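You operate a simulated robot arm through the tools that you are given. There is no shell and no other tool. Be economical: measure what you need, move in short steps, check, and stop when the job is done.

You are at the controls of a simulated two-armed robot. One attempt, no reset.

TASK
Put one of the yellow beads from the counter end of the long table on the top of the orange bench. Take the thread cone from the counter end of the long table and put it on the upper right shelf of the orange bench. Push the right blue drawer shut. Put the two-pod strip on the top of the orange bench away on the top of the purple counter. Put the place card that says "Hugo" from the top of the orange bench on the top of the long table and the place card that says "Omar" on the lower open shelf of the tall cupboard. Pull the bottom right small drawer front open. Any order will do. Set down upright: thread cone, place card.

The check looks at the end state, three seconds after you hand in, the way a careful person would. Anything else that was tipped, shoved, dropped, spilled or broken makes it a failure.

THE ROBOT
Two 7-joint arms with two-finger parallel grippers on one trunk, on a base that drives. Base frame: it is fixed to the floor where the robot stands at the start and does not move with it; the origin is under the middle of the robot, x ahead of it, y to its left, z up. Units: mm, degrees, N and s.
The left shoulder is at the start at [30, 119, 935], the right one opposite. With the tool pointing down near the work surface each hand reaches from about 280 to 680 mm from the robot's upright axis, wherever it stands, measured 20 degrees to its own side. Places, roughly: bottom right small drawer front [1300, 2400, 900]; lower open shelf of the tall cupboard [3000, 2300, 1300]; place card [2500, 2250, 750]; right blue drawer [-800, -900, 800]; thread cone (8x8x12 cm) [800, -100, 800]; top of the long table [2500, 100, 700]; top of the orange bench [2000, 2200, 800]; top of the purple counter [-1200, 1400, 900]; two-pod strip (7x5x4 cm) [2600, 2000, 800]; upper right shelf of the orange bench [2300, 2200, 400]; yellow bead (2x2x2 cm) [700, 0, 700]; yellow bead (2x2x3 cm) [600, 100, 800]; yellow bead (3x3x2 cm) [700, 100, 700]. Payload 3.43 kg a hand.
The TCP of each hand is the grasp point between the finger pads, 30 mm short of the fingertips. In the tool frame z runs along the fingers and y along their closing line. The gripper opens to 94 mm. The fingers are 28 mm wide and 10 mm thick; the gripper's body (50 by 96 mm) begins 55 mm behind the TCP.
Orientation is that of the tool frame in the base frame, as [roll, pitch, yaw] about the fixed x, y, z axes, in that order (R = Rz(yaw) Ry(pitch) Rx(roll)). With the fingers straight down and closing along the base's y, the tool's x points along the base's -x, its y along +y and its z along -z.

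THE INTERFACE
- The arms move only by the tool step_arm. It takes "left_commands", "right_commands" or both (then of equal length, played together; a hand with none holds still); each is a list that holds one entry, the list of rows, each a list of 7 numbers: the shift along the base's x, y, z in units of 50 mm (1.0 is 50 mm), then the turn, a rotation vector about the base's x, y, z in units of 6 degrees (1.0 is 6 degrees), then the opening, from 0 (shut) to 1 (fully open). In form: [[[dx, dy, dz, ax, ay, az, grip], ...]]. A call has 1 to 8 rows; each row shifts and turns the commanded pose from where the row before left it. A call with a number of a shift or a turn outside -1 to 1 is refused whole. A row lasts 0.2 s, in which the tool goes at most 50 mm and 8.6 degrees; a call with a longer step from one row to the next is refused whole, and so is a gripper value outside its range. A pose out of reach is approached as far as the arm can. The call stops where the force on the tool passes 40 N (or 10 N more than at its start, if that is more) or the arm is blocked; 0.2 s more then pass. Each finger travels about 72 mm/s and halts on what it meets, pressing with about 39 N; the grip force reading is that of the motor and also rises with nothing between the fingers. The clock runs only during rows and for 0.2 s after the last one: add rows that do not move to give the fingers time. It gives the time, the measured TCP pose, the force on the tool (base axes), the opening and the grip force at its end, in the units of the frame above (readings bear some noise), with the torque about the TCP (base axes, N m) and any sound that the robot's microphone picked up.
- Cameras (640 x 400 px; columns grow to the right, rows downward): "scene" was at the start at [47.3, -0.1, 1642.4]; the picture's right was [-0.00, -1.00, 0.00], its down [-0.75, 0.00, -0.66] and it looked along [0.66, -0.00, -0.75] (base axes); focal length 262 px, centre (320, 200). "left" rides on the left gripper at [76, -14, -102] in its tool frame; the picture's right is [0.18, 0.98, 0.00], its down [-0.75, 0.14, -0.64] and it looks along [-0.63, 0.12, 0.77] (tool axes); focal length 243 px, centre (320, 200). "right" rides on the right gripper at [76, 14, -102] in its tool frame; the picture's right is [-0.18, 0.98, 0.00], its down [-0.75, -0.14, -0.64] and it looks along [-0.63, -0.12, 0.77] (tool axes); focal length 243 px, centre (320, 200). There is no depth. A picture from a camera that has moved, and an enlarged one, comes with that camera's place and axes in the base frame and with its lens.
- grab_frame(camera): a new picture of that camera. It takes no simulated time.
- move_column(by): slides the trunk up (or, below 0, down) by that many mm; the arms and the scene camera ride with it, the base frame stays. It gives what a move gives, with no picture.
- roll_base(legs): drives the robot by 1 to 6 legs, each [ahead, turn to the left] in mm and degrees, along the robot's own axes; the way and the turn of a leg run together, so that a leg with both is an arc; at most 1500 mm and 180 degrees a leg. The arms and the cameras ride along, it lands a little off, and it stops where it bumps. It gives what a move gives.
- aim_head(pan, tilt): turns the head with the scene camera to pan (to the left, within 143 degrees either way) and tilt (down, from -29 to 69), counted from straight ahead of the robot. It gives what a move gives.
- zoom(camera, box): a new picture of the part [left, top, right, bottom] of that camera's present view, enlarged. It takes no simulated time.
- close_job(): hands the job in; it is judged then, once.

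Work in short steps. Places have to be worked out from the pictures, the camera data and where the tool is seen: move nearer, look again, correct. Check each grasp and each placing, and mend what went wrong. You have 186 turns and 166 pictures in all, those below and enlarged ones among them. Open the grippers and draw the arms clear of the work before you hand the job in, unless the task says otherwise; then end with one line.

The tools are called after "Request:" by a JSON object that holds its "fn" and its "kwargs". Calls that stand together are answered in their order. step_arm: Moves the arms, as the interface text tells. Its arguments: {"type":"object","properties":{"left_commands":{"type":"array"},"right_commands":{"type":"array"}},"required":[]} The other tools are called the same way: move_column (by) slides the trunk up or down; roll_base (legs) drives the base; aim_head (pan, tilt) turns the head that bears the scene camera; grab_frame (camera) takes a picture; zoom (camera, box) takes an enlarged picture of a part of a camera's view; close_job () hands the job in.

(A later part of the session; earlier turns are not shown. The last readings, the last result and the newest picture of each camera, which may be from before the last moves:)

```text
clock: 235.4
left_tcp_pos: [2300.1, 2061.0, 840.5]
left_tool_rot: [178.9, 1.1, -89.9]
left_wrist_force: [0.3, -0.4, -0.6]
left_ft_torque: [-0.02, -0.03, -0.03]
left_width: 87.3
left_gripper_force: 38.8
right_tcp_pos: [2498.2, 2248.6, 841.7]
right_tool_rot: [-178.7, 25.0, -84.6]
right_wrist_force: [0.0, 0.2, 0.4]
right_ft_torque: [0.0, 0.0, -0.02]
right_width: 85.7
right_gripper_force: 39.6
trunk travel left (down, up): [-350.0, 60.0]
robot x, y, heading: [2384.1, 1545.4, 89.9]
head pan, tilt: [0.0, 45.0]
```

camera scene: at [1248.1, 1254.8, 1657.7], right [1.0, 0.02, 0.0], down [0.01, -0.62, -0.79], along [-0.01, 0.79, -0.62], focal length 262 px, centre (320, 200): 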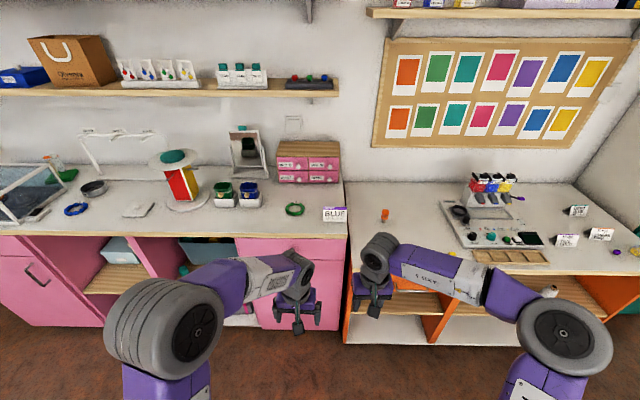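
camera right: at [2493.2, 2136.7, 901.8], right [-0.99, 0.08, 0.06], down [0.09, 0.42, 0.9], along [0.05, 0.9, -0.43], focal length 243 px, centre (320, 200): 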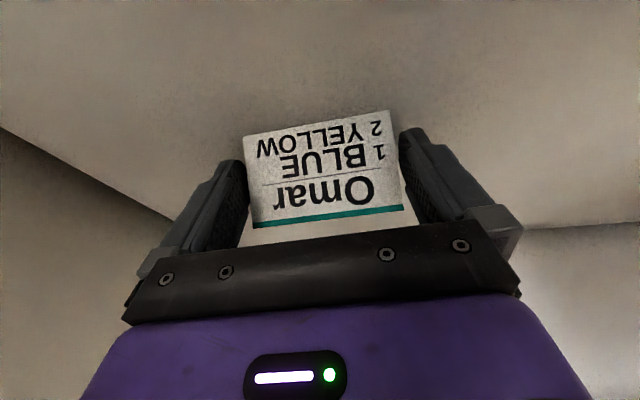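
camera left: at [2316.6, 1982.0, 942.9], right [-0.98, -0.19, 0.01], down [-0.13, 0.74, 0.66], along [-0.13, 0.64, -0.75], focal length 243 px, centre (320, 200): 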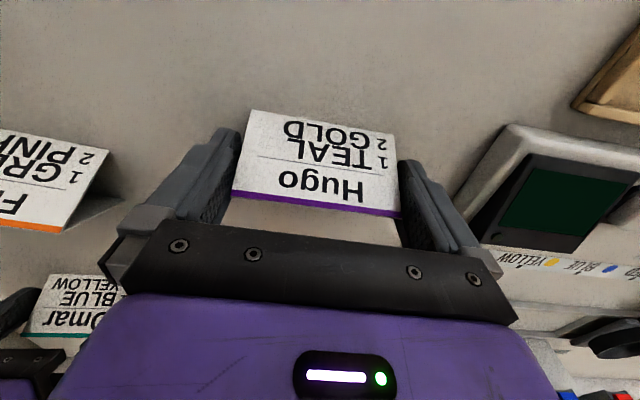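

Both are gripped (87.3 and 85.7 mm). I'll lift them gently.

Request:
{"fn": "step_arm", "kwargs": {"left_commands": [[[0, 0, 0.15, 0, 0, 0, 0.89], [0, 0, 0.4, 0, 0, 0, 0.89], [0, -0.2, 0.7, 0, 0, 0, 0.89], [0, -0.6, 0.7, 0, 0, 0, 0.89], [0, -0.8, 0.5, 0, 0, 0, 0.89], [0, -0.8, 0.3, 0, 0, 0, 0.89]]], "right_commands": [[[0, 0, 0.15, 0, 0, 0, 0.88], [0, 0, 0.4, 0, 0, 0, 0.88], [0, 0, 0.7, 0, 0, 0, 0.88], [0, -0.3, 0.8, 0, 0, 0, 0.88], [0, -0.8, 0.5, 0, 0, 0, 0.88], [0, -0.8, 0.4, 0, 0, 0, 0.88]]]}}

Request:
{"fn": "step_arm", "kwargs": {"left_commands": [[[0, -0.8, 0, 0, 0, 0, 0.89], [0, -0.6, 0, 0, 0, 0, 0.89], [0, 0, 0, 0, 0, 0, 0.89]]], "right_commands": [[[0, -0.9, 0.1, 0, 0, 0, 0.88], [0, -0.9, 0, 0, 0, 0, 0.88], [0, -0.9, 0, 0, 0, 0, 0.88]]]}}

Request:
{"fn": "aim_head", "kwargs": {"pan": -30, "tilt": 30}}

Request:
{"fn": "grab_frame", "kwargs": {"camera": "scene"}}

```text
clock: 236.8
left_tcp_pos: [2299.6, 1940.1, 977.1]
left_tool_rot: [179.0, 1.1, -89.9]
left_wrist_force: [0.6, -0.2, 0.6]
left_ft_torque: [0.03, -0.03, -0.03]
left_width: 87.5
left_gripper_force: 39.1
right_tcp_pos: [2500.5, 2153.6, 988.0]
right_tool_rot: [-178.6, 25.2, -84.6]
right_wrist_force: [0.3, -0.5, -1.1]
right_ft_torque: [0.02, 0.03, 0.0]
right_width: 85.2
right_gripper_force: 39.0
trunk travel left (down, up): [-350.0, 60.0]
robot x, y, heading: [2381.6, 1549.6, 89.7]
head pan, tilt: [0.0, 45.0]
```

```text
clock: 237.6
left_tcp_pos: [2298.5, 1869.5, 976.9]
left_tool_rot: [179.1, 1.1, -89.9]
left_wrist_force: [-0.5, 0.4, 0.0]
left_ft_torque: [0.0, 0.01, -0.03]
left_width: 87.3
left_gripper_force: 38.7
right_tcp_pos: [2498.2, 2019.7, 994.9]
right_tool_rot: [-178.7, 25.1, -84.6]
right_wrist_force: [-0.3, -0.5, 0.4]
right_ft_torque: [0.0, 0.02, 0.03]
right_width: 84.8
right_gripper_force: 38.7
trunk travel left (down, up): [-350.0, 60.0]
robot x, y, heading: [2382.2, 1545.0, 89.9]
head pan, tilt: [0.0, 45.0]
```

```text
clock: 238.5
left_tcp_pos: [2299.2, 1869.3, 975.9]
left_tool_rot: [179.0, 1.0, -89.9]
left_wrist_force: [0.6, 0.7, -0.6]
left_ft_torque: [-0.02, 0.01, -0.01]
left_width: 87.4
left_gripper_force: 39.0
right_tcp_pos: [2499.6, 2021.5, 993.4]
right_tool_rot: [-178.7, 25.0, -84.6]
right_wrist_force: [0.0, -0.6, -0.4]
right_ft_torque: [-0.01, 0.0, 0.03]
right_width: 85.1
right_gripper_force: 38.9
trunk travel left (down, up): [-350.0, 60.0]
robot x, y, heading: [2387.4, 1549.8, 89.9]
head pan, tilt: [-30.0, 30.0]
```

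```text
35 pictures are left
camera scene: at [2430.0, 1595.6, 1820.0], right [0.86, -0.5, 0.0], down [-0.25, -0.43, -0.87], along [0.44, 0.75, -0.5], focal length 262 px, centre (320, 200)
```

scene: 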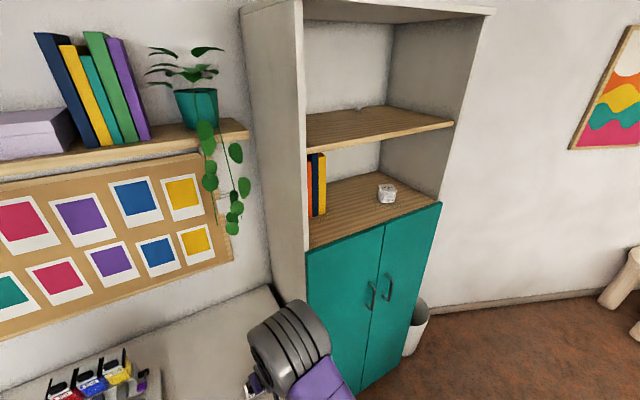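

Both cards are in hand. The lower open shelf is at about z≈1310 with its front at y≈2125; there is free space between the books and the jar around x≈2930. I'll drive over in front of the cupboard.

Request:
{"fn": "roll_base", "kwargs": {"legs": [[-250, 0], [0, -90], [445, 0], [0, 90]]}}

Request:
{"fn": "aim_head", "kwargs": {"pan": 0, "tilt": 22}}

Request:
{"fn": "grab_frame", "kwargs": {"camera": "scene"}}

```text
clock: 250.3
left_tcp_pos: [2745.3, 1619.4, 975.6]
left_tool_rot: [179.0, 1.1, -90.1]
left_wrist_force: [-1.0, -0.6, -0.3]
left_ft_torque: [-0.01, -0.02, 0.02]
left_width: 87.3
left_gripper_force: 38.8
right_tcp_pos: [2945.7, 1769.6, 992.9]
right_tool_rot: [-178.7, 25.0, -84.8]
right_wrist_force: [-0.5, 0.3, -0.2]
right_ft_torque: [-0.01, 0.02, -0.02]
right_width: 84.6
right_gripper_force: 38.5
trunk travel left (down, up): [-350.0, 60.0]
robot x, y, heading: [2832.0, 1295.5, 89.3]
head pan, tilt: [-30.0, 30.0]
```

```text
clock: 251.2
left_tcp_pos: [2744.9, 1618.9, 975.8]
left_tool_rot: [179.0, 1.0, -90.3]
left_wrist_force: [-0.5, -0.1, 0.4]
left_ft_torque: [0.0, 0.03, 0.0]
left_width: 87.3
left_gripper_force: 38.7
right_tcp_pos: [2945.7, 1768.8, 993.9]
right_tool_rot: [-178.7, 25.0, -84.8]
right_wrist_force: [0.0, -0.2, -0.8]
right_ft_torque: [-0.02, 0.0, 0.01]
right_width: 84.9
right_gripper_force: 38.6
trunk travel left (down, up): [-350.0, 60.0]
robot x, y, heading: [2830.5, 1296.0, 89.5]
head pan, tilt: [0.0, 22.0]
```

```text
34 pictures are left
camera scene: at [2830.2, 1359.1, 1832.9], right [1.0, -0.01, 0.0], down [0.0, -0.37, -0.93], along [0.01, 0.93, -0.37], focal length 262 px, centre (320, 200)
```

scene: 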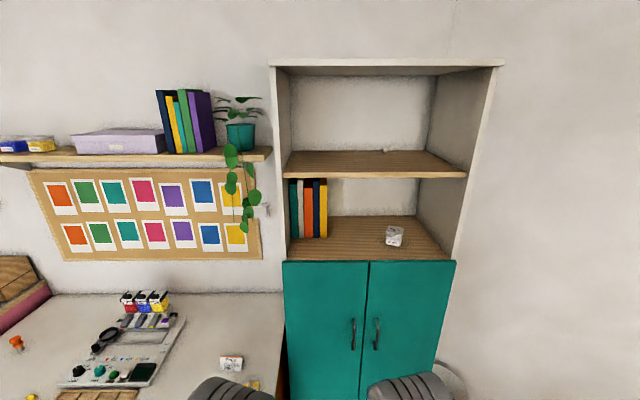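

The shelf surface is at z≈1315 with about 280 mm of headroom; the spot at x≈2985, y≈2165 is clear of the books and jar. I'll raise the trunk and the right hand first.

Request:
{"fn": "move_column", "kwargs": {"by": 58}}

Request:
{"fn": "step_arm", "kwargs": {"right_commands": [[[0.1, 0, 0.5, 0, 0, 0, 0.88], [0.1, 0, 0.8, 0, 0, 0, 0.88], [0.1, 0, 0.8, 0, 0, 0, 0.88], [0.1, 0, 0.8, 0, 0, 0, 0.88], [0.1, 0, 0.8, 0, 0, 0, 0.88], [0.1, 0, 0.8, 0, 0, 0, 0.88], [0.1, 0, 0.8, 0, 0, 0, 0.88], [0.1, 0, 0.6, 0, 0, 0, 0.88]]]}}

Request:
{"fn": "roll_base", "kwargs": {"legs": [[270, 0.5]]}}

Request:
{"fn": "grab_frame", "kwargs": {"camera": "right"}}

```text
clock: 252.2
left_tcp_pos: [2745.2, 1620.2, 1034.7]
left_tool_rot: [179.0, 1.0, -90.0]
left_wrist_force: [-0.5, 0.4, 0.1]
left_ft_torque: [-0.01, 0.01, 0.05]
left_width: 87.3
left_gripper_force: 38.9
right_tcp_pos: [2946.2, 1769.9, 1051.7]
right_tool_rot: [-178.6, 24.9, -84.8]
right_wrist_force: [-0.1, 0.6, 0.3]
right_ft_torque: [0.01, -0.02, 0.01]
right_width: 84.6
right_gripper_force: 39.3
trunk travel left (down, up): [-408.0, 2.0]
robot x, y, heading: [2828.7, 1297.0, 89.5]
head pan, tilt: [0.0, 22.0]
```

```text
clock: 254.0
left_tcp_pos: [2745.2, 1619.2, 1034.7]
left_tool_rot: [179.0, 1.0, -90.1]
left_wrist_force: [0.1, -0.2, -0.1]
left_ft_torque: [-0.05, 0.04, -0.01]
left_width: 87.3
left_gripper_force: 39.4
right_tcp_pos: [2986.7, 1770.1, 1346.2]
right_tool_rot: [-178.7, 25.0, -84.7]
right_wrist_force: [-0.9, 0.3, -0.2]
right_ft_torque: [-0.03, 0.01, -0.03]
right_width: 84.5
right_gripper_force: 39.3
trunk travel left (down, up): [-408.0, 2.0]
robot x, y, heading: [2830.9, 1295.5, 89.3]
head pan, tilt: [0.0, 22.0]
```

```text
clock: 255.9
left_tcp_pos: [2743.8, 1891.8, 1034.2]
left_tool_rot: [178.9, 1.0, -89.9]
left_wrist_force: [-1.1, -0.2, 0.1]
left_ft_torque: [0.02, 0.01, -0.01]
left_width: 87.5
left_gripper_force: 38.8
right_tcp_pos: [2985.4, 2044.2, 1345.4]
right_tool_rot: [-178.7, 25.0, -84.5]
right_wrist_force: [-0.1, -0.2, -0.2]
right_ft_torque: [-0.03, 0.02, 0.0]
right_width: 84.1
right_gripper_force: 38.8
trunk travel left (down, up): [-408.0, 2.0]
robot x, y, heading: [2834.2, 1565.3, 90.0]
head pan, tilt: [0.0, 22.0]
```

```text
33 pictures are left
camera right: at [2979.4, 1930.6, 1406.6], right [-0.99, 0.08, 0.06], down [0.09, 0.42, 0.9], along [0.05, 0.9, -0.42], focal length 243 px, centre (320, 200)
```

right: 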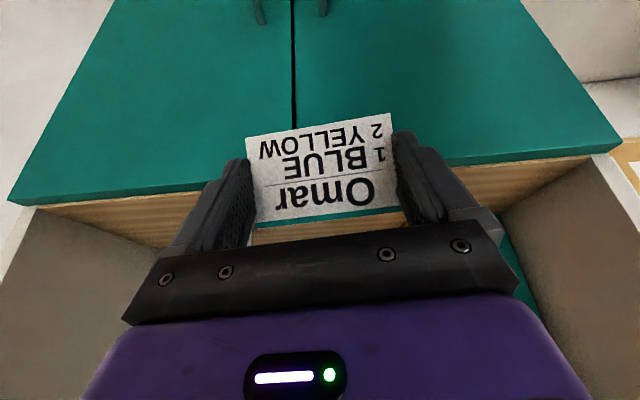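

The card is in front of the open compartment. I'll raise 40 mm and move it in to y≈2165.

Request:
{"fn": "step_arm", "kwargs": {"right_commands": [[[0, 0, 0.4, 0, 0, 0, 0.88], [0, 0.1, 0.4, 0, 0, 0, 0.88], [0, 0.5, 0, 0, 0, 0, 0.88], [0, 0.6, 0, 0, 0, 0, 0.88], [0, 0.6, 0, 0, 0, 0, 0.88], [0, 0.6, 0, 0, 0, 0, 0.88], [0, 0, 0, 0, 0, 0, 0.88]]]}}

Request:
{"fn": "grab_frame", "kwargs": {"camera": "right"}}

Request:
{"fn": "grab_frame", "kwargs": {"camera": "scene"}}

```text
clock: 257.5
left_tcp_pos: [2745.6, 1891.0, 1035.0]
left_tool_rot: [179.0, 1.0, -89.9]
left_wrist_force: [0.2, 0.8, 0.4]
left_ft_torque: [0.01, -0.04, 0.0]
left_width: 87.3
left_gripper_force: 39.3
right_tcp_pos: [2985.5, 2163.2, 1386.1]
right_tool_rot: [-178.7, 25.1, -84.6]
right_wrist_force: [0.0, -0.7, -0.4]
right_ft_torque: [0.03, 0.01, 0.0]
right_width: 84.3
right_gripper_force: 39.0
trunk travel left (down, up): [-408.0, 2.0]
robot x, y, heading: [2832.6, 1571.1, 89.6]
head pan, tilt: [0.0, 22.0]
```

```text
32 pictures are left
camera right: at [2979.2, 2050.7, 1447.6], right [-0.99, 0.08, 0.06], down [0.09, 0.42, 0.9], along [0.05, 0.9, -0.42], focal length 243 px, centre (320, 200)
```

right: 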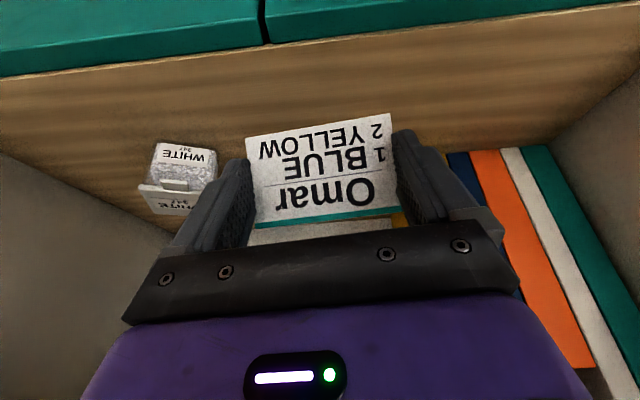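

```text
31 pictures are left
camera scene: at [2831.5, 1630.2, 1890.9], right [1.0, 0.0, 0.0], down [0.0, -0.37, -0.93], along [0.0, 0.93, -0.37], focal length 262 px, centre (320, 200)
```

scene: 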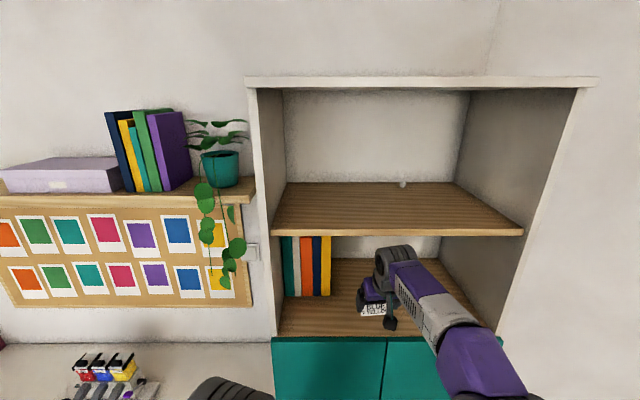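

The shelf front is nearer y≈2142, so I'll go 25 mm further in and lower toward the surface.

Request:
{"fn": "step_arm", "kwargs": {"right_commands": [[[0, 0.25, 0, 0, 0, 0, 0.88], [0, 0.25, -0.1, 0, 0, 0, 0.88], [0, 0, -0.2, 0, 0, 0, 0.88], [0, 0, -0.2, 0, 0, 0, 0.88], [0, 0, -0.1, 0, 0, 0, 0.88], [0, 0, 0, 0, 0, 0, 0.88]]]}}

Request:
{"fn": "step_arm", "kwargs": {"right_commands": [[[0, 0, -0.08, 0, 0, 0, 0.88], [0, 0, -0.08, 0, 0, 0, 0.88], [0, 0, 0, 0, 0, 0, 0.88]]]}}

Request:
{"fn": "grab_frame", "kwargs": {"camera": "right"}}

```text
clock: 258.9
left_tcp_pos: [2745.4, 1891.9, 1035.2]
left_tool_rot: [179.1, 1.0, -89.9]
left_wrist_force: [0.4, 0.5, -1.5]
left_ft_torque: [0.04, 0.01, 0.0]
left_width: 87.1
left_gripper_force: 38.9
right_tcp_pos: [2984.6, 2189.2, 1355.4]
right_tool_rot: [-178.7, 25.0, -84.6]
right_wrist_force: [-0.1, 0.0, 0.4]
right_ft_torque: [0.02, -0.01, -0.02]
right_width: 84.0
right_gripper_force: 39.1
trunk travel left (down, up): [-408.0, 2.0]
robot x, y, heading: [2829.3, 1565.9, 89.8]
head pan, tilt: [0.0, 22.0]
```

```text
clock: 259.7
left_tcp_pos: [2745.3, 1891.2, 1034.7]
left_tool_rot: [178.9, 1.0, -89.9]
left_wrist_force: [0.4, -0.1, -0.1]
left_ft_torque: [0.04, 0.02, -0.04]
left_width: 87.1
left_gripper_force: 38.8
right_tcp_pos: [2984.8, 2187.8, 1347.7]
right_tool_rot: [-178.8, 25.0, -84.5]
right_wrist_force: [0.4, -0.8, -0.3]
right_ft_torque: [-0.02, -0.02, -0.03]
right_width: 84.0
right_gripper_force: 39.1
trunk travel left (down, up): [-408.0, 2.0]
robot x, y, heading: [2831.6, 1570.7, 89.8]
head pan, tilt: [0.0, 22.0]
```

```text
30 pictures are left
camera right: at [2978.6, 2076.1, 1408.4], right [-0.99, 0.08, 0.06], down [0.09, 0.42, 0.9], along [0.05, 0.9, -0.42], focal length 243 px, centre (320, 200)
```

right: 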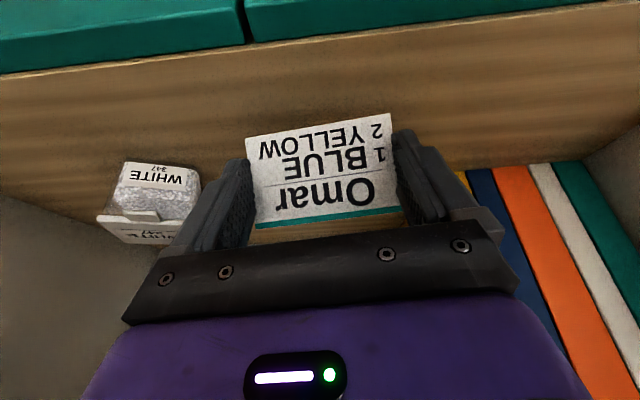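

No contact yet. I'll continue down in 4 mm steps.

Request:
{"fn": "step_arm", "kwargs": {"right_commands": [[[0, 0, -0.08, 0, 0, 0, 0.88], [0, 0, 0, 0, 0, 0, 0.88]]]}}

Request:
{"fn": "step_arm", "kwargs": {"right_commands": [[[0, 0, -0.08, 0, 0, 0, 0.88], [0, 0, 0, 0, 0, 0, 0.88]]]}}

Request:
{"fn": "step_arm", "kwargs": {"right_commands": [[[0, 0, -0.08, 0, 0, 0, 0.88], [0, 0, 0, 0, 0, 0, 0.88]]]}}

Request:
{"fn": "grab_frame", "kwargs": {"camera": "right"}}

```text
clock: 260.3
left_tcp_pos: [2745.9, 1891.9, 1035.0]
left_tool_rot: [179.0, 1.0, -89.9]
left_wrist_force: [0.0, 1.4, -0.2]
left_ft_torque: [-0.01, 0.01, 0.01]
left_width: 87.1
left_gripper_force: 38.5
right_tcp_pos: [2985.0, 2188.5, 1342.6]
right_tool_rot: [-178.7, 25.0, -84.5]
right_wrist_force: [0.2, -1.4, -0.1]
right_ft_torque: [-0.03, 0.02, -0.02]
right_width: 83.8
right_gripper_force: 38.8
trunk travel left (down, up): [-408.0, 2.0]
robot x, y, heading: [2832.0, 1566.6, 89.7]
head pan, tilt: [0.0, 22.0]
```

```text
clock: 260.9
left_tcp_pos: [2746.0, 1891.6, 1035.0]
left_tool_rot: [178.9, 1.0, -89.9]
left_wrist_force: [0.3, 0.5, 0.5]
left_ft_torque: [0.01, 0.01, -0.02]
left_width: 87.3
left_gripper_force: 38.9
right_tcp_pos: [2984.4, 2190.1, 1339.6]
right_tool_rot: [-178.7, 25.1, -84.4]
right_wrist_force: [0.4, 0.3, -0.4]
right_ft_torque: [0.02, 0.01, -0.01]
right_width: 84.2
right_gripper_force: 38.9
trunk travel left (down, up): [-408.0, 2.0]
robot x, y, heading: [2831.1, 1569.3, 89.8]
head pan, tilt: [0.0, 22.0]
```

```text
clock: 261.5
left_tcp_pos: [2746.0, 1891.7, 1034.2]
left_tool_rot: [179.0, 1.0, -89.9]
left_wrist_force: [0.4, 0.2, -0.5]
left_ft_torque: [-0.02, 0.04, 0.04]
left_width: 87.2
left_gripper_force: 39.0
right_tcp_pos: [2985.0, 2188.4, 1334.7]
right_tool_rot: [-178.7, 25.0, -84.5]
right_wrist_force: [-0.4, -0.3, -0.1]
right_ft_torque: [-0.01, 0.01, 0.01]
right_width: 84.0
right_gripper_force: 39.0
trunk travel left (down, up): [-408.0, 2.0]
robot x, y, heading: [2832.8, 1569.2, 89.9]
head pan, tilt: [0.0, 22.0]
```

```text
29 pictures are left
camera right: at [2979.0, 2076.1, 1396.3], right [-0.99, 0.08, 0.06], down [0.09, 0.42, 0.9], along [0.05, 0.9, -0.43], focal length 243 px, centre (320, 200)
```

right: 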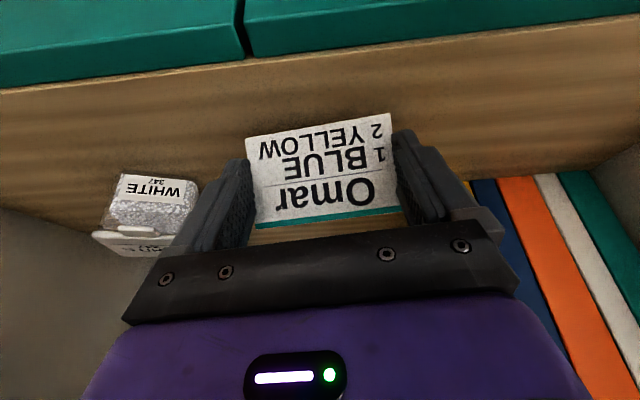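

Still no contact; the parallax suggests the shelf is lower than thought. I'll move 15 mm further in and keep lowering.

Request:
{"fn": "step_arm", "kwargs": {"right_commands": [[[0, 0.15, 0, 0, 0, 0, 0.88], [0, 0.15, -0.08, 0, 0, 0, 0.88], [0, 0, -0.08, 0, 0, 0, 0.88], [0, 0, -0.08, 0, 0, 0, 0.88], [0, 0, 0, 0, 0, 0, 0.88]]]}}

Request:
{"fn": "step_arm", "kwargs": {"right_commands": [[[0, 0, -0.08, 0, 0, 0, 0.88], [0, 0, -0.06, 0, 0, 0, 0.88], [0, 0, 0, 0, 0, 0, 0.88]]]}}

Request:
{"fn": "grab_frame", "kwargs": {"camera": "right"}}

```text
clock: 262.7
left_tcp_pos: [2744.5, 1891.9, 1035.7]
left_tool_rot: [179.0, 1.0, -90.0]
left_wrist_force: [0.4, -0.1, -0.6]
left_ft_torque: [-0.01, 0.0, 0.0]
left_width: 87.2
left_gripper_force: 39.4
right_tcp_pos: [2985.2, 2203.6, 1324.3]
right_tool_rot: [-178.7, 25.0, -84.5]
right_wrist_force: [0.1, -0.3, -0.3]
right_ft_torque: [-0.01, 0.0, 0.01]
right_width: 84.3
right_gripper_force: 39.3
trunk travel left (down, up): [-408.0, 2.0]
robot x, y, heading: [2830.7, 1567.8, 89.9]
head pan, tilt: [0.0, 22.0]
```

```text
clock: 263.5
left_tcp_pos: [2744.3, 1890.7, 1033.4]
left_tool_rot: [179.0, 1.1, -89.9]
left_wrist_force: [0.2, -0.5, -0.2]
left_ft_torque: [-0.02, 0.0, 0.0]
left_width: 87.2
left_gripper_force: 39.0
right_tcp_pos: [2984.7, 2202.5, 1321.5]
right_tool_rot: [-178.8, 25.7, -84.6]
right_wrist_force: [0.0, 1.2, 19.6]
right_ft_torque: [0.13, 0.69, -0.05]
right_width: 84.0
right_gripper_force: 39.2
trunk travel left (down, up): [-408.0, 2.0]
robot x, y, heading: [2835.2, 1567.0, 89.7]
head pan, tilt: [0.0, 22.0]
```

```text
28 pictures are left
camera right: at [2979.6, 2089.2, 1380.5], right [-0.99, 0.08, 0.06], down [0.09, 0.41, 0.91], along [0.05, 0.91, -0.42], focal length 243 px, centre (320, 200)
```

right: 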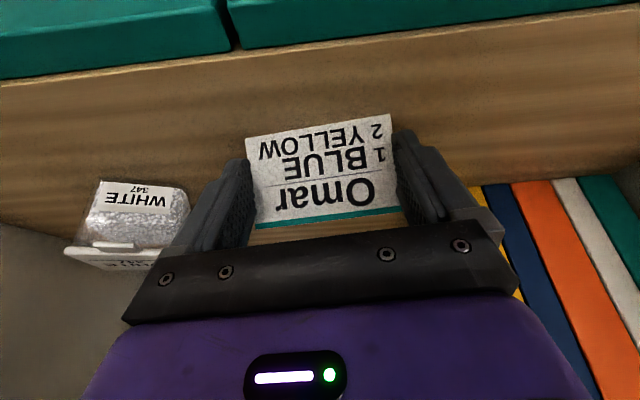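

Contact (20 N): the card stands on the shelf. I'll relieve the pressure and open the fingers.

Request:
{"fn": "step_arm", "kwargs": {"right_commands": [[[0, 0, 0.06, 0, 0, 0, 0.88], [0, 0, 0, 0, 0, 0, 0.92], [0, 0, 0, 0, 0, 0, 0.97], [0, 0, 0, 0, 0, 0, 1], [0, 0, 0, 0, 0, 0, 1]]]}}

Request:
{"fn": "zoom", "kwargs": {"camera": "right", "box": [200, 80, 440, 240]}}

```text
clock: 264.7
left_tcp_pos: [2745.9, 1890.7, 1034.5]
left_tool_rot: [178.9, 1.0, -90.0]
left_wrist_force: [0.6, -0.1, 0.2]
left_ft_torque: [-0.02, 0.01, -0.02]
left_width: 87.3
left_gripper_force: 39.7
right_tcp_pos: [2986.1, 2203.2, 1319.5]
right_tool_rot: [-178.7, 25.0, -84.6]
right_wrist_force: [0.6, 1.3, 0.6]
right_ft_torque: [-0.02, 0.0, 0.0]
right_width: 94.1
right_gripper_force: 0.0
trunk travel left (down, up): [-408.0, 2.0]
robot x, y, heading: [2830.9, 1568.2, 90.1]
head pan, tilt: [0.0, 22.0]
```

```text
2.50 times, centred on (320, 160) of right
camera zoom: at [2979.6, 2090.6, 1380.8], right [-0.99, 0.08, 0.06], down [0.09, 0.42, 0.9], along [0.05, 0.9, -0.43], focal length 606 px, centre (320, 300)
```

zoom: 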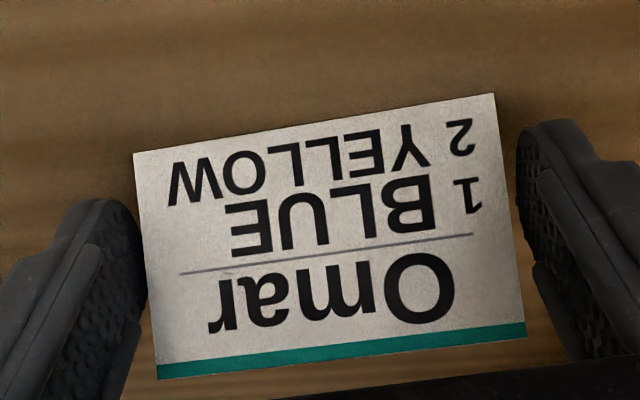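

The card stands free between the fingers. I'll withdraw along the tool axis, then back out.

Request:
{"fn": "step_arm", "kwargs": {"right_commands": [[[0, -0.1, 0.2, 0, 0, 0, 1], [0, -0.2, 0.4, 0, 0, 0, 1], [0, -0.25, 0.5, 0, 0, 0, 1], [0, -0.3, 0.35, 0, 0, 0, 1], [0, -0.8, 0.1, 0, 0, 0, 1], [0, -0.9, 0, 0, 0, 0, 1], [0, -0.9, 0, 0, 0, 0, 1], [0, -0.5, 0, 0, 0, 0, 1]]]}}

Request:
{"fn": "zoom", "kwargs": {"camera": "scene", "box": [260, 220, 520, 380]}}

```text
clock: 266.5
left_tcp_pos: [2745.0, 1890.4, 1034.0]
left_tool_rot: [178.9, 0.9, -89.9]
left_wrist_force: [-0.5, 0.3, 0.6]
left_ft_torque: [0.01, 0.03, -0.01]
left_width: 87.1
left_gripper_force: 38.7
right_tcp_pos: [2985.6, 2003.7, 1395.8]
right_tool_rot: [-178.7, 25.2, -84.5]
right_wrist_force: [0.7, 1.1, -0.4]
right_ft_torque: [-0.03, 0.01, 0.04]
right_width: 93.9
right_gripper_force: 0.1
trunk travel left (down, up): [-408.0, 2.0]
robot x, y, heading: [2830.4, 1571.9, 90.1]
head pan, tilt: [0.0, 22.0]
```

```text
2.46 times, centred on (390, 300) of scene
camera zoom: at [2831.6, 1630.7, 1890.9], right [1.0, 0.0, 0.0], down [0.0, -0.37, -0.93], along [0.0, 0.93, -0.37], focal length 645 px, centre (148, -46)
```

zoom: 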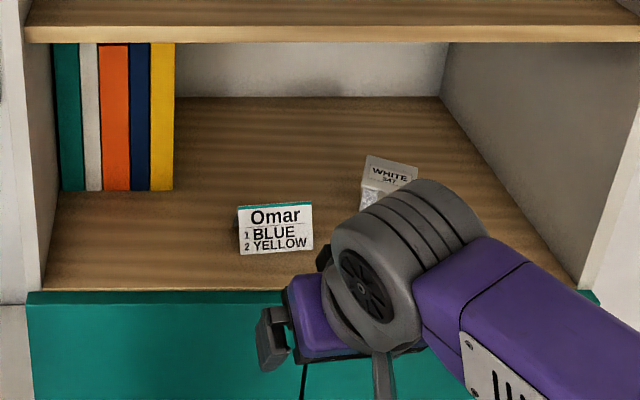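

Omar stands upright on the shelf. Now for the two-pod strip: I'll lower the right hand, drop the trunk, and drive back to face the right end of the bench.

Request:
{"fn": "step_arm", "kwargs": {"left_commands": [[[0, 0, 0.2, 0, 0, 0, 0.89], [0, 0, 0.2, 0, 0, 0, 0.89], [0, 0, 0.2, 0, 0, 0, 0.89], [0, 0, 0.2, 0, 0, 0, 0.89], [0, 0, 0.2, 0, 0, 0, 0.89], [0, 0, 0, 0, 0, 0, 0.89], [0, 0, 0, 0, 0, 0, 0.89], [0, 0, 0, 0, 0, 0, 0.89]]], "right_commands": [[[0, -0.7, -0.3, -1, 0, 0, 1], [0, -0.6, -0.6, -1, 0, 0, 1], [0, -0.4, -0.8, -1, 0, 0, 1], [0, -0.3, -0.9, -1, 0, -0.8, 1], [0, 0, -0.9, -0.2, 0, 0, 1], [0, 0, -0.9, 0, 0, 0, 1], [0, 0, -0.8, 0, 0, 0, 1], [0, 0, -0.5, 0, 0, 0, 1]]]}}

Request:
{"fn": "roll_base", "kwargs": {"legs": [[-220, 0], [0, 90], [360, 0], [0, -90]]}}

Request:
{"fn": "move_column", "kwargs": {"by": -150}}

Request:
{"fn": "aim_head", "kwargs": {"pan": 0, "tilt": 48}}

Request:
{"fn": "grab_frame", "kwargs": {"camera": "scene"}}

```text
clock: 268.3
left_tcp_pos: [2744.4, 1890.4, 1084.4]
left_tool_rot: [179.0, 1.0, -89.8]
left_wrist_force: [-0.2, -0.6, 0.0]
left_ft_torque: [-0.02, 0.0, 0.01]
left_width: 87.2
left_gripper_force: 39.1
right_tcp_pos: [2985.3, 1906.2, 1109.4]
right_tool_rot: [179.3, -0.1, -89.9]
right_wrist_force: [0.2, 0.0, -0.1]
right_ft_torque: [-0.01, 0.0, -0.02]
right_width: 94.0
right_gripper_force: 0.0
trunk travel left (down, up): [-408.0, 2.0]
robot x, y, heading: [2830.4, 1563.4, 89.7]
head pan, tilt: [0.0, 22.0]
```

```text
clock: 279.5
left_tcp_pos: [2386.9, 1674.5, 1083.8]
left_tool_rot: [178.9, 1.0, -89.2]
left_wrist_force: [-0.2, -0.1, 0.0]
left_ft_torque: [0.01, 0.04, 0.0]
left_width: 87.3
left_gripper_force: 39.0
right_tcp_pos: [2626.7, 1694.0, 1111.2]
right_tool_rot: [179.3, -0.1, -89.1]
right_wrist_force: [0.7, 0.0, 1.0]
right_ft_torque: [-0.02, -0.01, -0.03]
right_width: 93.6
right_gripper_force: 0.1
trunk travel left (down, up): [-408.0, 2.0]
robot x, y, heading: [2476.6, 1352.2, 90.4]
head pan, tilt: [0.0, 22.0]
```

```text
clock: 281.2
left_tcp_pos: [2386.2, 1674.9, 935.2]
left_tool_rot: [179.0, 1.0, -89.2]
left_wrist_force: [0.5, -0.4, -0.2]
left_ft_torque: [0.04, -0.02, 0.04]
left_width: 87.5
left_gripper_force: 39.4
right_tcp_pos: [2626.5, 1693.2, 960.4]
right_tool_rot: [179.3, -0.1, -89.1]
right_wrist_force: [-1.3, 0.3, 0.7]
right_ft_torque: [-0.02, -0.02, 0.02]
right_width: 93.9
right_gripper_force: 0.1
trunk travel left (down, up): [-258.0, 152.0]
robot x, y, heading: [2476.2, 1354.8, 90.6]
head pan, tilt: [0.0, 22.0]
```

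```text
clock: 282.1
left_tcp_pos: [2386.7, 1673.9, 933.6]
left_tool_rot: [178.9, 1.0, -89.1]
left_wrist_force: [-0.5, 1.1, -1.0]
left_ft_torque: [0.01, 0.0, -0.01]
left_width: 87.5
left_gripper_force: 39.1
right_tcp_pos: [2627.2, 1693.1, 960.2]
right_tool_rot: [179.3, -0.1, -89.1]
right_wrist_force: [0.1, 0.9, -0.4]
right_ft_torque: [-0.02, 0.01, -0.02]
right_width: 93.7
right_gripper_force: 0.0
trunk travel left (down, up): [-258.0, 152.0]
robot x, y, heading: [2477.8, 1353.2, 90.4]
head pan, tilt: [0.0, 48.0]
```

```text
25 pictures are left
camera scene: at [2475.9, 1402.3, 1701.3], right [1.0, 0.01, 0.0], down [0.01, -0.74, -0.67], along [-0.01, 0.67, -0.74], focal length 262 px, centre (320, 200)
```

scene: 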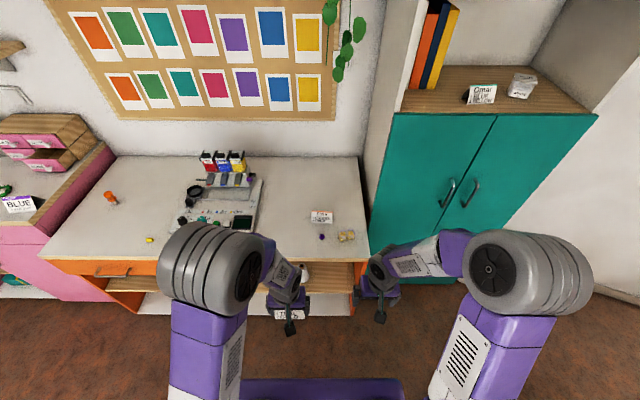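

The bead is still in place. The strip is at about (2573,2012). I'll roll 60 mm forward and bring the right hand above it.

Request:
{"fn": "roll_base", "kwargs": {"legs": [[60, 0]]}}

Request:
{"fn": "step_arm", "kwargs": {"right_commands": [[[-0.18, 0.8, 0, 0, 0, 0, 1], [-0.18, 0.85, -0.1, 0, 0, 0, 1], [-0.18, 0.85, -0.1, 0, 0, 0, 1], [-0.18, 0.85, -0.1, 0, 0, 0, 1], [-0.18, 0.85, -0.2, 0, 0, 0, 1], [-0.18, 0.7, -0.2, 0, 0, 0, 1]]]}}

Request:
{"fn": "grab_frame", "kwargs": {"camera": "right"}}

```text
clock: 283.1
left_tcp_pos: [2386.3, 1734.1, 934.1]
left_tool_rot: [179.0, 0.9, -89.2]
left_wrist_force: [0.3, 0.1, -0.9]
left_ft_torque: [0.01, 0.0, -0.01]
left_width: 87.2
left_gripper_force: 38.8
right_tcp_pos: [2627.2, 1753.4, 959.8]
right_tool_rot: [179.3, -0.2, -89.1]
right_wrist_force: [1.2, 0.3, -0.3]
right_ft_torque: [-0.04, 0.02, 0.0]
right_width: 94.0
right_gripper_force: 0.0
trunk travel left (down, up): [-258.0, 152.0]
robot x, y, heading: [2477.4, 1412.4, 90.5]
head pan, tilt: [0.0, 48.0]
```

```text
clock: 284.5
left_tcp_pos: [2386.0, 1733.7, 933.5]
left_tool_rot: [179.0, 1.1, -89.2]
left_wrist_force: [-0.1, 0.0, -0.4]
left_ft_torque: [0.02, 0.01, -0.01]
left_width: 87.3
left_gripper_force: 38.8
right_tcp_pos: [2571.6, 2001.2, 924.6]
right_tool_rot: [179.3, -0.2, -89.1]
right_wrist_force: [-0.4, 0.3, 0.1]
right_ft_torque: [-0.01, 0.0, 0.02]
right_width: 93.8
right_gripper_force: 0.1
trunk travel left (down, up): [-258.0, 152.0]
robot x, y, heading: [2480.3, 1416.0, 90.3]
head pan, tilt: [0.0, 48.0]
```

```text
24 pictures are left
camera right: at [2559.6, 1924.4, 1028.1], right [-0.99, 0.17, 0.01], down [0.14, 0.76, 0.64], along [0.1, 0.63, -0.77], focal length 243 px, centre (320, 200)
```

right: 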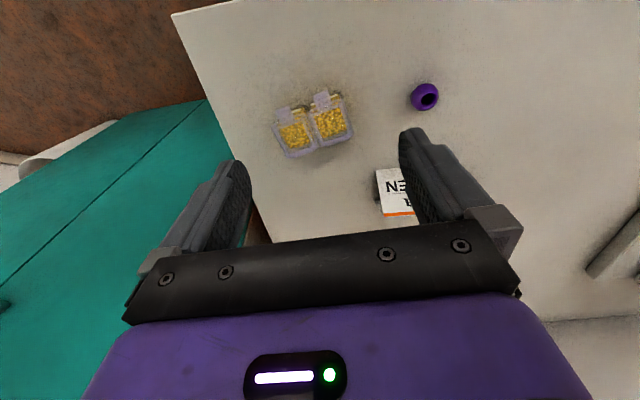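

The strip is centred at about (2578,2010) with its long axis turned about +11°. I'll rotate, descend and close gently along its length.

Request:
{"fn": "step_arm", "kwargs": {"right_commands": [[[0.13, 0.18, 0, 0, 0, 0.95, 1], [0, 0, -0.3, 0, 0, 0.95, 1], [0, 0, -0.5, 0, 0, 0, 1], [0, 0, -0.5, 0, 0, 0, 1], [0, 0, -0.4, 0, 0, 0, 1], [0, 0, 0, 0, 0, 0, 1]]]}}

Request:
{"fn": "grab_frame", "kwargs": {"camera": "right"}}

```text
clock: 285.9
left_tcp_pos: [2386.5, 1734.2, 933.9]
left_tool_rot: [179.1, 1.0, -89.2]
left_wrist_force: [0.3, 0.5, 0.1]
left_ft_torque: [0.03, 0.04, -0.01]
left_width: 87.1
left_gripper_force: 39.2
right_tcp_pos: [2578.2, 2006.7, 839.7]
right_tool_rot: [179.4, -0.1, -77.8]
right_wrist_force: [-0.2, 1.0, 1.2]
right_ft_torque: [0.01, 0.0, -0.01]
right_width: 94.2
right_gripper_force: 0.2
trunk travel left (down, up): [-258.0, 152.0]
robot x, y, heading: [2473.6, 1414.6, 90.5]
head pan, tilt: [0.0, 48.0]
```

```text
23 pictures are left
camera right: at [2582.2, 1930.0, 943.0], right [-1.0, -0.03, 0.01], down [-0.02, 0.77, 0.64], along [-0.03, 0.64, -0.77], focal length 243 px, centre (320, 200)
```

right: 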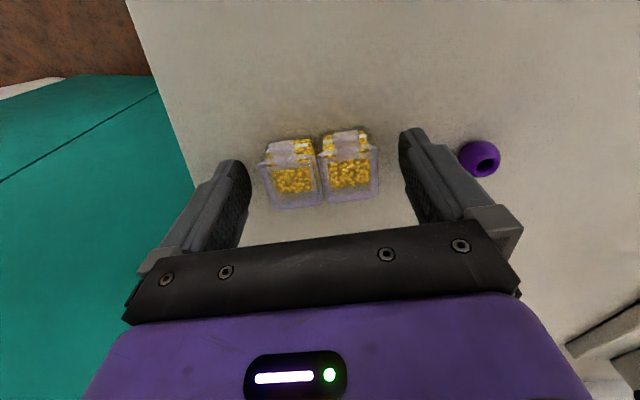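

Well placed between the fingers. I'll close gently.

Request:
{"fn": "step_arm", "kwargs": {"right_commands": [[[0, 0, 0, 0, 0, 0, 0.8], [0, 0, 0, 0, 0, 0, 0.7], [0, 0, 0, 0, 0, 0, 0.64], [0, 0, 0, 0, 0, 0, 0.62], [0, 0, 0, 0, 0, 0, 0.62]]]}}

```text
clock: 287.1
left_tcp_pos: [2386.3, 1734.8, 933.8]
left_tool_rot: [179.0, 1.1, -89.2]
left_wrist_force: [-0.1, 0.3, -0.6]
left_ft_torque: [0.02, -0.01, 0.02]
left_width: 87.4
left_gripper_force: 38.8
right_tcp_pos: [2578.3, 2006.8, 839.7]
right_tool_rot: [179.3, -0.2, -77.8]
right_wrist_force: [0.4, 0.9, 0.7]
right_ft_torque: [-0.03, -0.03, -0.03]
right_width: 63.8
right_gripper_force: 39.7
trunk travel left (down, up): [-258.0, 152.0]
robot x, y, heading: [2476.0, 1412.0, 90.7]
head pan, tilt: [0.0, 48.0]
```

Gripped at 63.8 mm. I'll lift the strip and retract.

Request:
{"fn": "step_arm", "kwargs": {"right_commands": [[[0, 0, 0.2, 0, 0, 0, 0.64], [0, 0, 0.6, 0, 0, 0, 0.64], [0, -0.3, 0.8, 0, 0, 0, 0.64], [0, -0.8, 0.5, 0, 0, 0, 0.64], [0, -0.9, 0.2, 0, 0, 0, 0.64], [0, -0.9, 0, 0, 0, 0, 0.64], [0, -0.5, 0, 0, 0, 0, 0.64]]]}}

Request:
{"fn": "roll_base", "kwargs": {"legs": [[-160, 0], [0, 90], [1500, 0], [160, 0], [0, 90]]}}

Request:
{"fn": "grab_frame", "kwargs": {"camera": "scene"}}

```text
clock: 288.7
left_tcp_pos: [2386.6, 1733.4, 933.8]
left_tool_rot: [178.9, 1.0, -89.2]
left_wrist_force: [0.4, 0.7, -0.2]
left_ft_torque: [-0.01, -0.02, 0.0]
left_width: 87.2
left_gripper_force: 39.0
right_tcp_pos: [2580.6, 1836.7, 952.3]
right_tool_rot: [179.3, 0.0, -77.8]
right_wrist_force: [-0.6, -0.4, -0.1]
right_ft_torque: [-0.02, 0.02, 0.0]
right_width: 63.8
right_gripper_force: 39.0
trunk travel left (down, up): [-258.0, 152.0]
robot x, y, heading: [2475.8, 1413.8, 90.5]
head pan, tilt: [0.0, 48.0]
```

```text
clock: 305.9
left_tcp_pos: [913.5, 845.2, 934.4]
left_tool_rot: [179.0, 1.0, 92.6]
left_wrist_force: [-1.4, 0.3, -0.3]
left_ft_torque: [-0.02, -0.04, -0.02]
left_width: 87.5
left_gripper_force: 38.6
right_tcp_pos: [720.6, 736.7, 953.3]
right_tool_rot: [179.2, -0.1, 104.2]
right_wrist_force: [0.1, -0.4, -0.5]
right_ft_torque: [-0.05, 0.02, -0.02]
right_width: 64.0
right_gripper_force: 38.9
trunk travel left (down, up): [-258.0, 152.0]
robot x, y, heading: [811.3, 1165.9, -87.6]
head pan, tilt: [0.0, 48.0]
```

```text
22 pictures are left
camera scene: at [811.6, 1115.1, 1701.3], right [-1.0, -0.04, 0.0], down [-0.03, 0.74, -0.67], along [0.03, -0.67, -0.74], focal length 262 px, centre (320, 200)
```

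scene: 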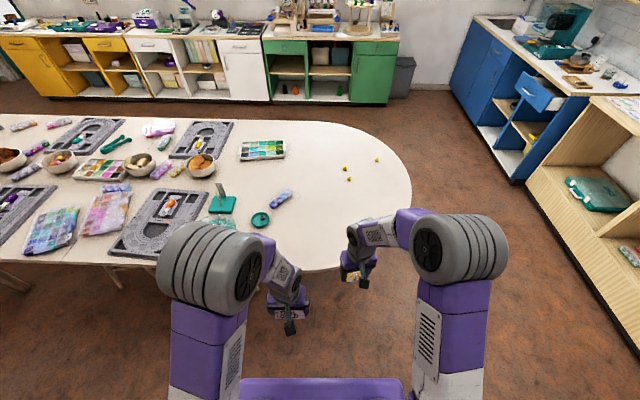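

A clear stretch of table lies at about (890,430). I'll roll forward 250 mm and extend the left hand over it.

Request:
{"fn": "roll_base", "kwargs": {"legs": [[250, -2]]}}

Request:
{"fn": "step_arm", "kwargs": {"left_commands": [[[0, -0.6, 0, 0, 0, 0, 0.89], [0, -0.8, -0.2, 0, 0, 0, 0.89], [0, -0.8, -0.4, 0, 0, 0, 0.89], [0, -0.7, -0.5, 0, 0, 0, 0.89], [0, -0.3, -0.6, 0, 0, 0, 0.89], [0, 0, -0.6, 0, 0, 0, 0.89], [0, 0, -0.3, 0, 0, 0, 0.89], [0, 0, 0, 0, 0, 0, 0.89]]]}}

Request:
{"fn": "grab_frame", "kwargs": {"camera": "left"}}

```text
clock: 307.7
left_tcp_pos: [906.3, 592.8, 932.6]
left_tool_rot: [178.9, 1.0, 90.7]
left_wrist_force: [0.0, -0.2, 0.3]
left_ft_torque: [0.0, 0.01, 0.0]
left_width: 87.2
left_gripper_force: 39.1
right_tcp_pos: [711.2, 491.1, 952.8]
right_tool_rot: [179.3, -0.1, 102.1]
right_wrist_force: [-0.1, 0.2, -0.8]
right_ft_torque: [0.0, 0.01, 0.0]
right_width: 63.8
right_gripper_force: 39.1
trunk travel left (down, up): [-258.0, 152.0]
robot x, y, heading: [814.0, 917.2, -89.7]
head pan, tilt: [0.0, 48.0]
```

```text
clock: 309.5
left_tcp_pos: [905.1, 433.7, 803.6]
left_tool_rot: [179.0, 1.0, 90.8]
left_wrist_force: [0.9, -0.4, -1.1]
left_ft_torque: [0.02, 0.0, 0.01]
left_width: 87.3
left_gripper_force: 38.8
right_tcp_pos: [712.0, 490.7, 952.7]
right_tool_rot: [179.4, 0.0, 102.1]
right_wrist_force: [-0.4, 0.2, -1.3]
right_ft_torque: [0.0, -0.01, 0.03]
right_width: 63.8
right_gripper_force: 39.1
trunk travel left (down, up): [-258.0, 152.0]
robot x, y, heading: [814.2, 915.9, -89.4]
head pan, tilt: [0.0, 48.0]
```

```text
21 pictures are left
camera left: at [889.5, 511.6, 905.5], right [0.98, 0.2, 0.01], down [0.14, -0.74, 0.66], along [0.14, -0.64, -0.75], focal length 243 px, centre (320, 200)
```

left: 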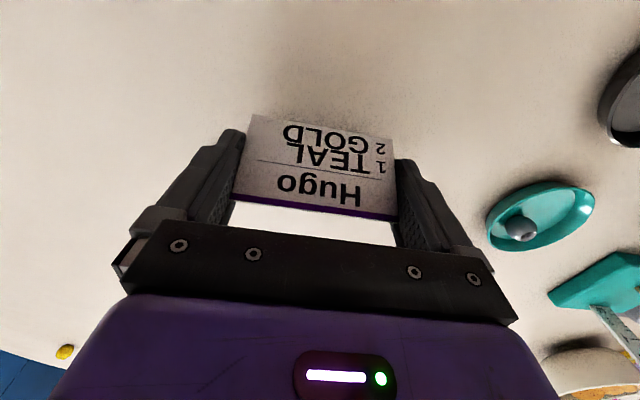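

The card is over clear table. I'll lower in small steps until it touches.

Request:
{"fn": "step_arm", "kwargs": {"left_commands": [[[0, 0, -0.12, 0, 0, 0, 0.89], [0, 0, -0.12, 0, 0, 0, 0.89], [0, 0, 0, 0, 0, 0, 0.89]]]}}

Request:
{"fn": "step_arm", "kwargs": {"left_commands": [[[0, 0, -0.08, 0, 0, 0, 0.89], [0, 0, -0.06, 0, 0, 0, 0.89], [0, 0, 0, 0, 0, 0, 0.89]]]}}

```text
clock: 310.3
left_tcp_pos: [905.6, 432.9, 792.0]
left_tool_rot: [179.0, 1.0, 90.7]
left_wrist_force: [0.0, -0.2, 0.2]
left_ft_torque: [0.0, -0.01, -0.02]
left_width: 87.0
left_gripper_force: 39.1
right_tcp_pos: [710.6, 490.1, 953.9]
right_tool_rot: [179.3, 0.0, 102.1]
right_wrist_force: [-1.4, -0.3, -1.0]
right_ft_torque: [0.01, -0.01, -0.01]
right_width: 63.8
right_gripper_force: 38.8
trunk travel left (down, up): [-258.0, 152.0]
robot x, y, heading: [816.6, 911.7, -89.7]
head pan, tilt: [0.0, 48.0]
```

```text
clock: 311.1
left_tcp_pos: [906.2, 432.1, 785.2]
left_tool_rot: [178.9, 0.9, 90.7]
left_wrist_force: [0.6, 0.7, -0.3]
left_ft_torque: [0.0, 0.03, 0.0]
left_width: 87.1
left_gripper_force: 38.9
right_tcp_pos: [711.6, 492.1, 953.9]
right_tool_rot: [179.4, -0.2, 102.1]
right_wrist_force: [0.7, 0.6, -0.7]
right_ft_torque: [0.03, -0.03, 0.02]
right_width: 64.0
right_gripper_force: 38.9
trunk travel left (down, up): [-258.0, 152.0]
robot x, y, heading: [817.4, 911.6, -89.8]
head pan, tilt: [0.0, 48.0]
```

Request:
{"fn": "step_arm", "kwargs": {"left_commands": [[[0, 0, -0.06, 0, 0, 0, 0.89], [0, 0, -0.06, 0, 0, 0, 0.89], [0, 0, 0, 0, 0, 0, 0.89]]]}}

Request:
{"fn": "step_arm", "kwargs": {"left_commands": [[[0, 0, -0.05, 0, 0, 0, 0.89], [0, 0, -0.05, 0, 0, 0, 0.89], [0, 0, 0, 0, 0, 0, 0.89]]]}}

```text
clock: 311.9
left_tcp_pos: [905.6, 433.8, 779.8]
left_tool_rot: [179.0, 1.2, 90.8]
left_wrist_force: [1.8, 1.5, 18.0]
left_ft_torque: [0.0, 0.73, -0.04]
left_width: 87.7
left_gripper_force: 39.0
right_tcp_pos: [710.7, 492.3, 954.3]
right_tool_rot: [179.3, 0.0, 102.2]
right_wrist_force: [0.0, 0.0, 0.1]
right_ft_torque: [0.01, 0.0, 0.02]
right_width: 63.7
right_gripper_force: 39.3
trunk travel left (down, up): [-258.0, 152.0]
robot x, y, heading: [818.4, 913.8, -89.6]
head pan, tilt: [0.0, 48.0]
```

```text
clock: 312.7
left_tcp_pos: [907.8, 433.1, 777.0]
left_tool_rot: [179.2, 1.5, 90.8]
left_wrist_force: [0.9, -2.0, 33.5]
left_ft_torque: [-0.46, 0.17, -0.02]
left_width: 87.4
left_gripper_force: 38.8
right_tcp_pos: [711.6, 492.6, 955.4]
right_tool_rot: [179.3, 0.1, 102.1]
right_wrist_force: [-0.8, -0.5, -0.5]
right_ft_torque: [-0.01, -0.01, -0.03]
right_width: 63.7
right_gripper_force: 38.8
trunk travel left (down, up): [-258.0, 152.0]
robot x, y, heading: [819.3, 914.2, -89.8]
head pan, tilt: [0.0, 48.0]
```

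The card is pressed on the table. I'll relieve the force and open.

Request:
{"fn": "step_arm", "kwargs": {"left_commands": [[[0, 0, 0.12, 0, 0, 0, 0.89], [0, 0, 0, 0, 0, 0, 0.94], [0, 0, 0, 0, 0, 0, 0.98], [0, 0, 0, 0, 0, 0, 1], [0, 0, 0, 0, 0, 0, 1]]]}}

Request:
{"fn": "zoom", "kwargs": {"camera": "left", "box": [200, 80, 440, 240]}}

```text
clock: 313.9
left_tcp_pos: [907.7, 433.2, 779.1]
left_tool_rot: [179.0, 1.0, 90.7]
left_wrist_force: [-0.8, 0.5, 0.0]
left_ft_torque: [0.01, 0.0, -0.02]
left_width: 93.8
left_gripper_force: 0.1
right_tcp_pos: [712.1, 490.7, 952.3]
right_tool_rot: [179.3, -0.1, 102.2]
right_wrist_force: [0.7, -0.9, -0.8]
right_ft_torque: [-0.01, 0.0, 0.01]
right_width: 63.9
right_gripper_force: 38.8
trunk travel left (down, up): [-258.0, 152.0]
robot x, y, heading: [813.3, 912.9, -89.5]
head pan, tilt: [0.0, 48.0]
```

```text
2.50 times, centred on (320, 160) of left
camera zoom: at [890.5, 510.7, 881.6], right [0.98, 0.2, 0.01], down [0.14, -0.74, 0.66], along [0.14, -0.64, -0.75], focal length 606 px, centre (320, 300)
```

zoom: 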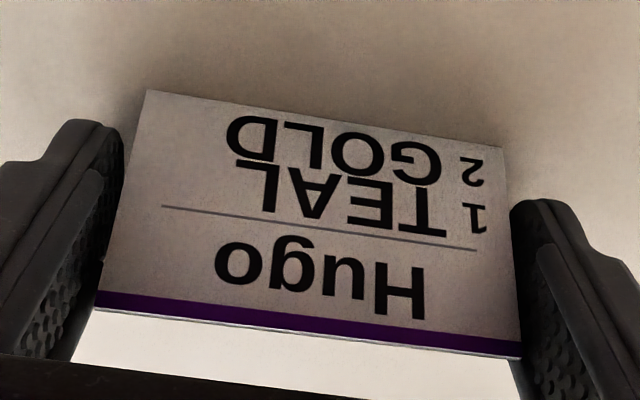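

The fingers are open on both sides. I'll lift straight up slowly and check.

Request:
{"fn": "step_arm", "kwargs": {"left_commands": [[[0, 0, 0.15, 0, 0, 0, 1], [0, 0, 0.3, 0, 0, 0, 1], [0, 0, 0.5, 0, 0, 0, 1], [0, 0, 0.7, 0, 0, 0, 1], [0, 0, 0.8, 0, 0, 0, 1], [0, 0.7, 0.5, 0, 0, 0, 1], [0, 0.9, 0.1, 0, 0, 0, 1], [0, 0.9, 0, 0, 0, 0, 1]]]}}

Request:
{"fn": "zoom", "kwargs": {"camera": "scene", "box": [200, 130, 440, 290]}}

```text
clock: 315.7
left_tcp_pos: [906.2, 557.6, 932.2]
left_tool_rot: [179.0, 1.1, 90.7]
left_wrist_force: [0.4, 0.1, -0.1]
left_ft_torque: [0.01, 0.0, 0.02]
left_width: 94.3
left_gripper_force: 0.1
right_tcp_pos: [711.2, 492.6, 953.0]
right_tool_rot: [179.2, 0.1, 102.1]
right_wrist_force: [0.3, -0.5, -0.4]
right_ft_torque: [-0.05, 0.0, -0.02]
right_width: 63.8
right_gripper_force: 39.4
trunk travel left (down, up): [-258.0, 152.0]
robot x, y, heading: [813.2, 913.8, -89.7]
head pan, tilt: [0.0, 48.0]
```

```text
2.50 times, centred on (320, 210) of scene
camera zoom: at [815.7, 866.7, 1701.3], right [-1.0, -0.01, 0.0], down [0.0, 0.74, -0.67], along [0.0, -0.67, -0.74], focal length 655 px, centre (320, 175)
```

zoom: 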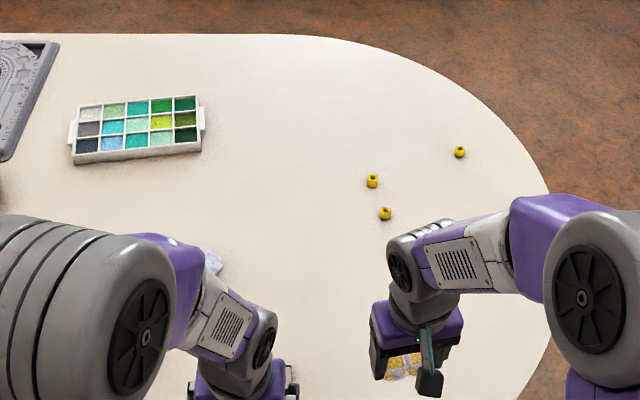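

I'll back away from the table, check Hugo, then turn and drive to the purple counter.

Request:
{"fn": "roll_base", "kwargs": {"legs": [[-370, 0]]}}

Request:
{"fn": "zoom", "kwargs": {"camera": "scene", "box": [200, 130, 440, 290]}}

Request:
{"fn": "roll_base", "kwargs": {"legs": [[0, -90], [1080, 0]]}}

Request:
{"fn": "grab_frame", "kwargs": {"camera": "scene"}}

```text
clock: 318.0
left_tcp_pos: [904.5, 918.6, 932.1]
left_tool_rot: [179.0, 0.9, 90.6]
left_wrist_force: [1.5, 0.2, -0.6]
left_ft_torque: [0.0, 0.01, 0.0]
left_width: 94.2
left_gripper_force: 0.1
right_tcp_pos: [708.3, 853.4, 952.2]
right_tool_rot: [179.3, -0.1, 102.1]
right_wrist_force: [0.4, -0.3, 0.4]
right_ft_torque: [-0.03, 0.03, 0.0]
right_width: 63.7
right_gripper_force: 38.6
trunk travel left (down, up): [-258.0, 152.0]
robot x, y, heading: [815.0, 1279.5, -89.6]
head pan, tilt: [0.0, 48.0]
```

```text
2.50 times, centred on (320, 210) of scene
camera zoom: at [813.5, 1228.9, 1701.3], right [-1.0, -0.01, 0.0], down [0.0, 0.74, -0.67], along [0.0, -0.67, -0.74], focal length 655 px, centre (320, 175)
```

zoom: 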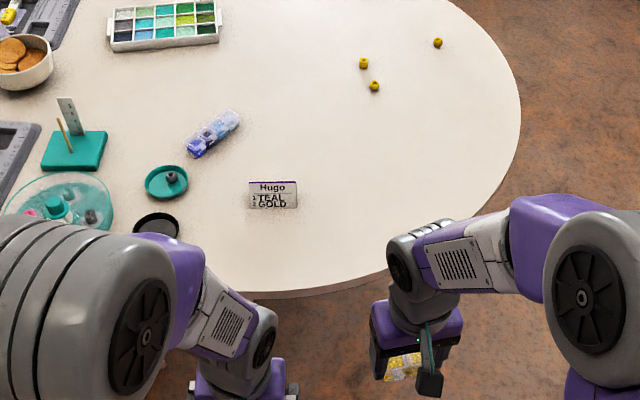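

```text
clock: 327.4
left_tcp_pos: [-635.0, 1183.1, 930.4]
left_tool_rot: [179.1, 0.9, 0.3]
left_wrist_force: [-0.1, -0.2, 0.4]
left_ft_torque: [0.01, -0.02, 0.0]
left_width: 94.0
left_gripper_force: 0.0
right_tcp_pos: [-696.6, 1379.2, 954.0]
right_tool_rot: [179.3, -0.1, 11.6]
right_wrist_force: [-0.1, 0.1, -1.1]
right_ft_torque: [-0.03, -0.01, 0.04]
right_width: 64.1
right_gripper_force: 39.3
trunk travel left (down, up): [-258.0, 152.0]
robot x, y, heading: [-273.8, 1268.5, 180.1]
head pan, tilt: [0.0, 48.0]
```

```text
17 pictures are left
camera scene: at [-325.0, 1270.7, 1701.2], right [0.0, 1.0, 0.0], down [0.74, 0.0, -0.67], along [-0.67, 0.0, -0.74], focal length 262 px, centre (320, 200)
```

scene: 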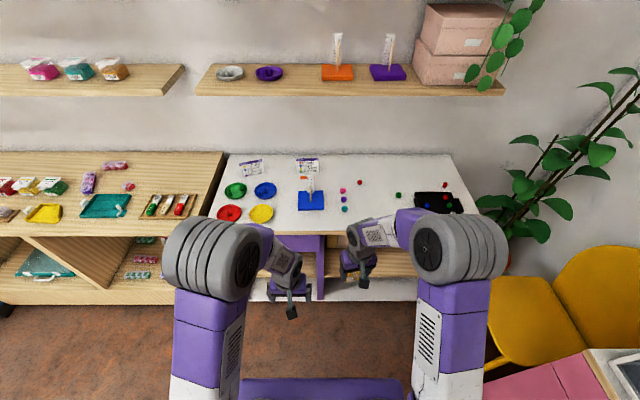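

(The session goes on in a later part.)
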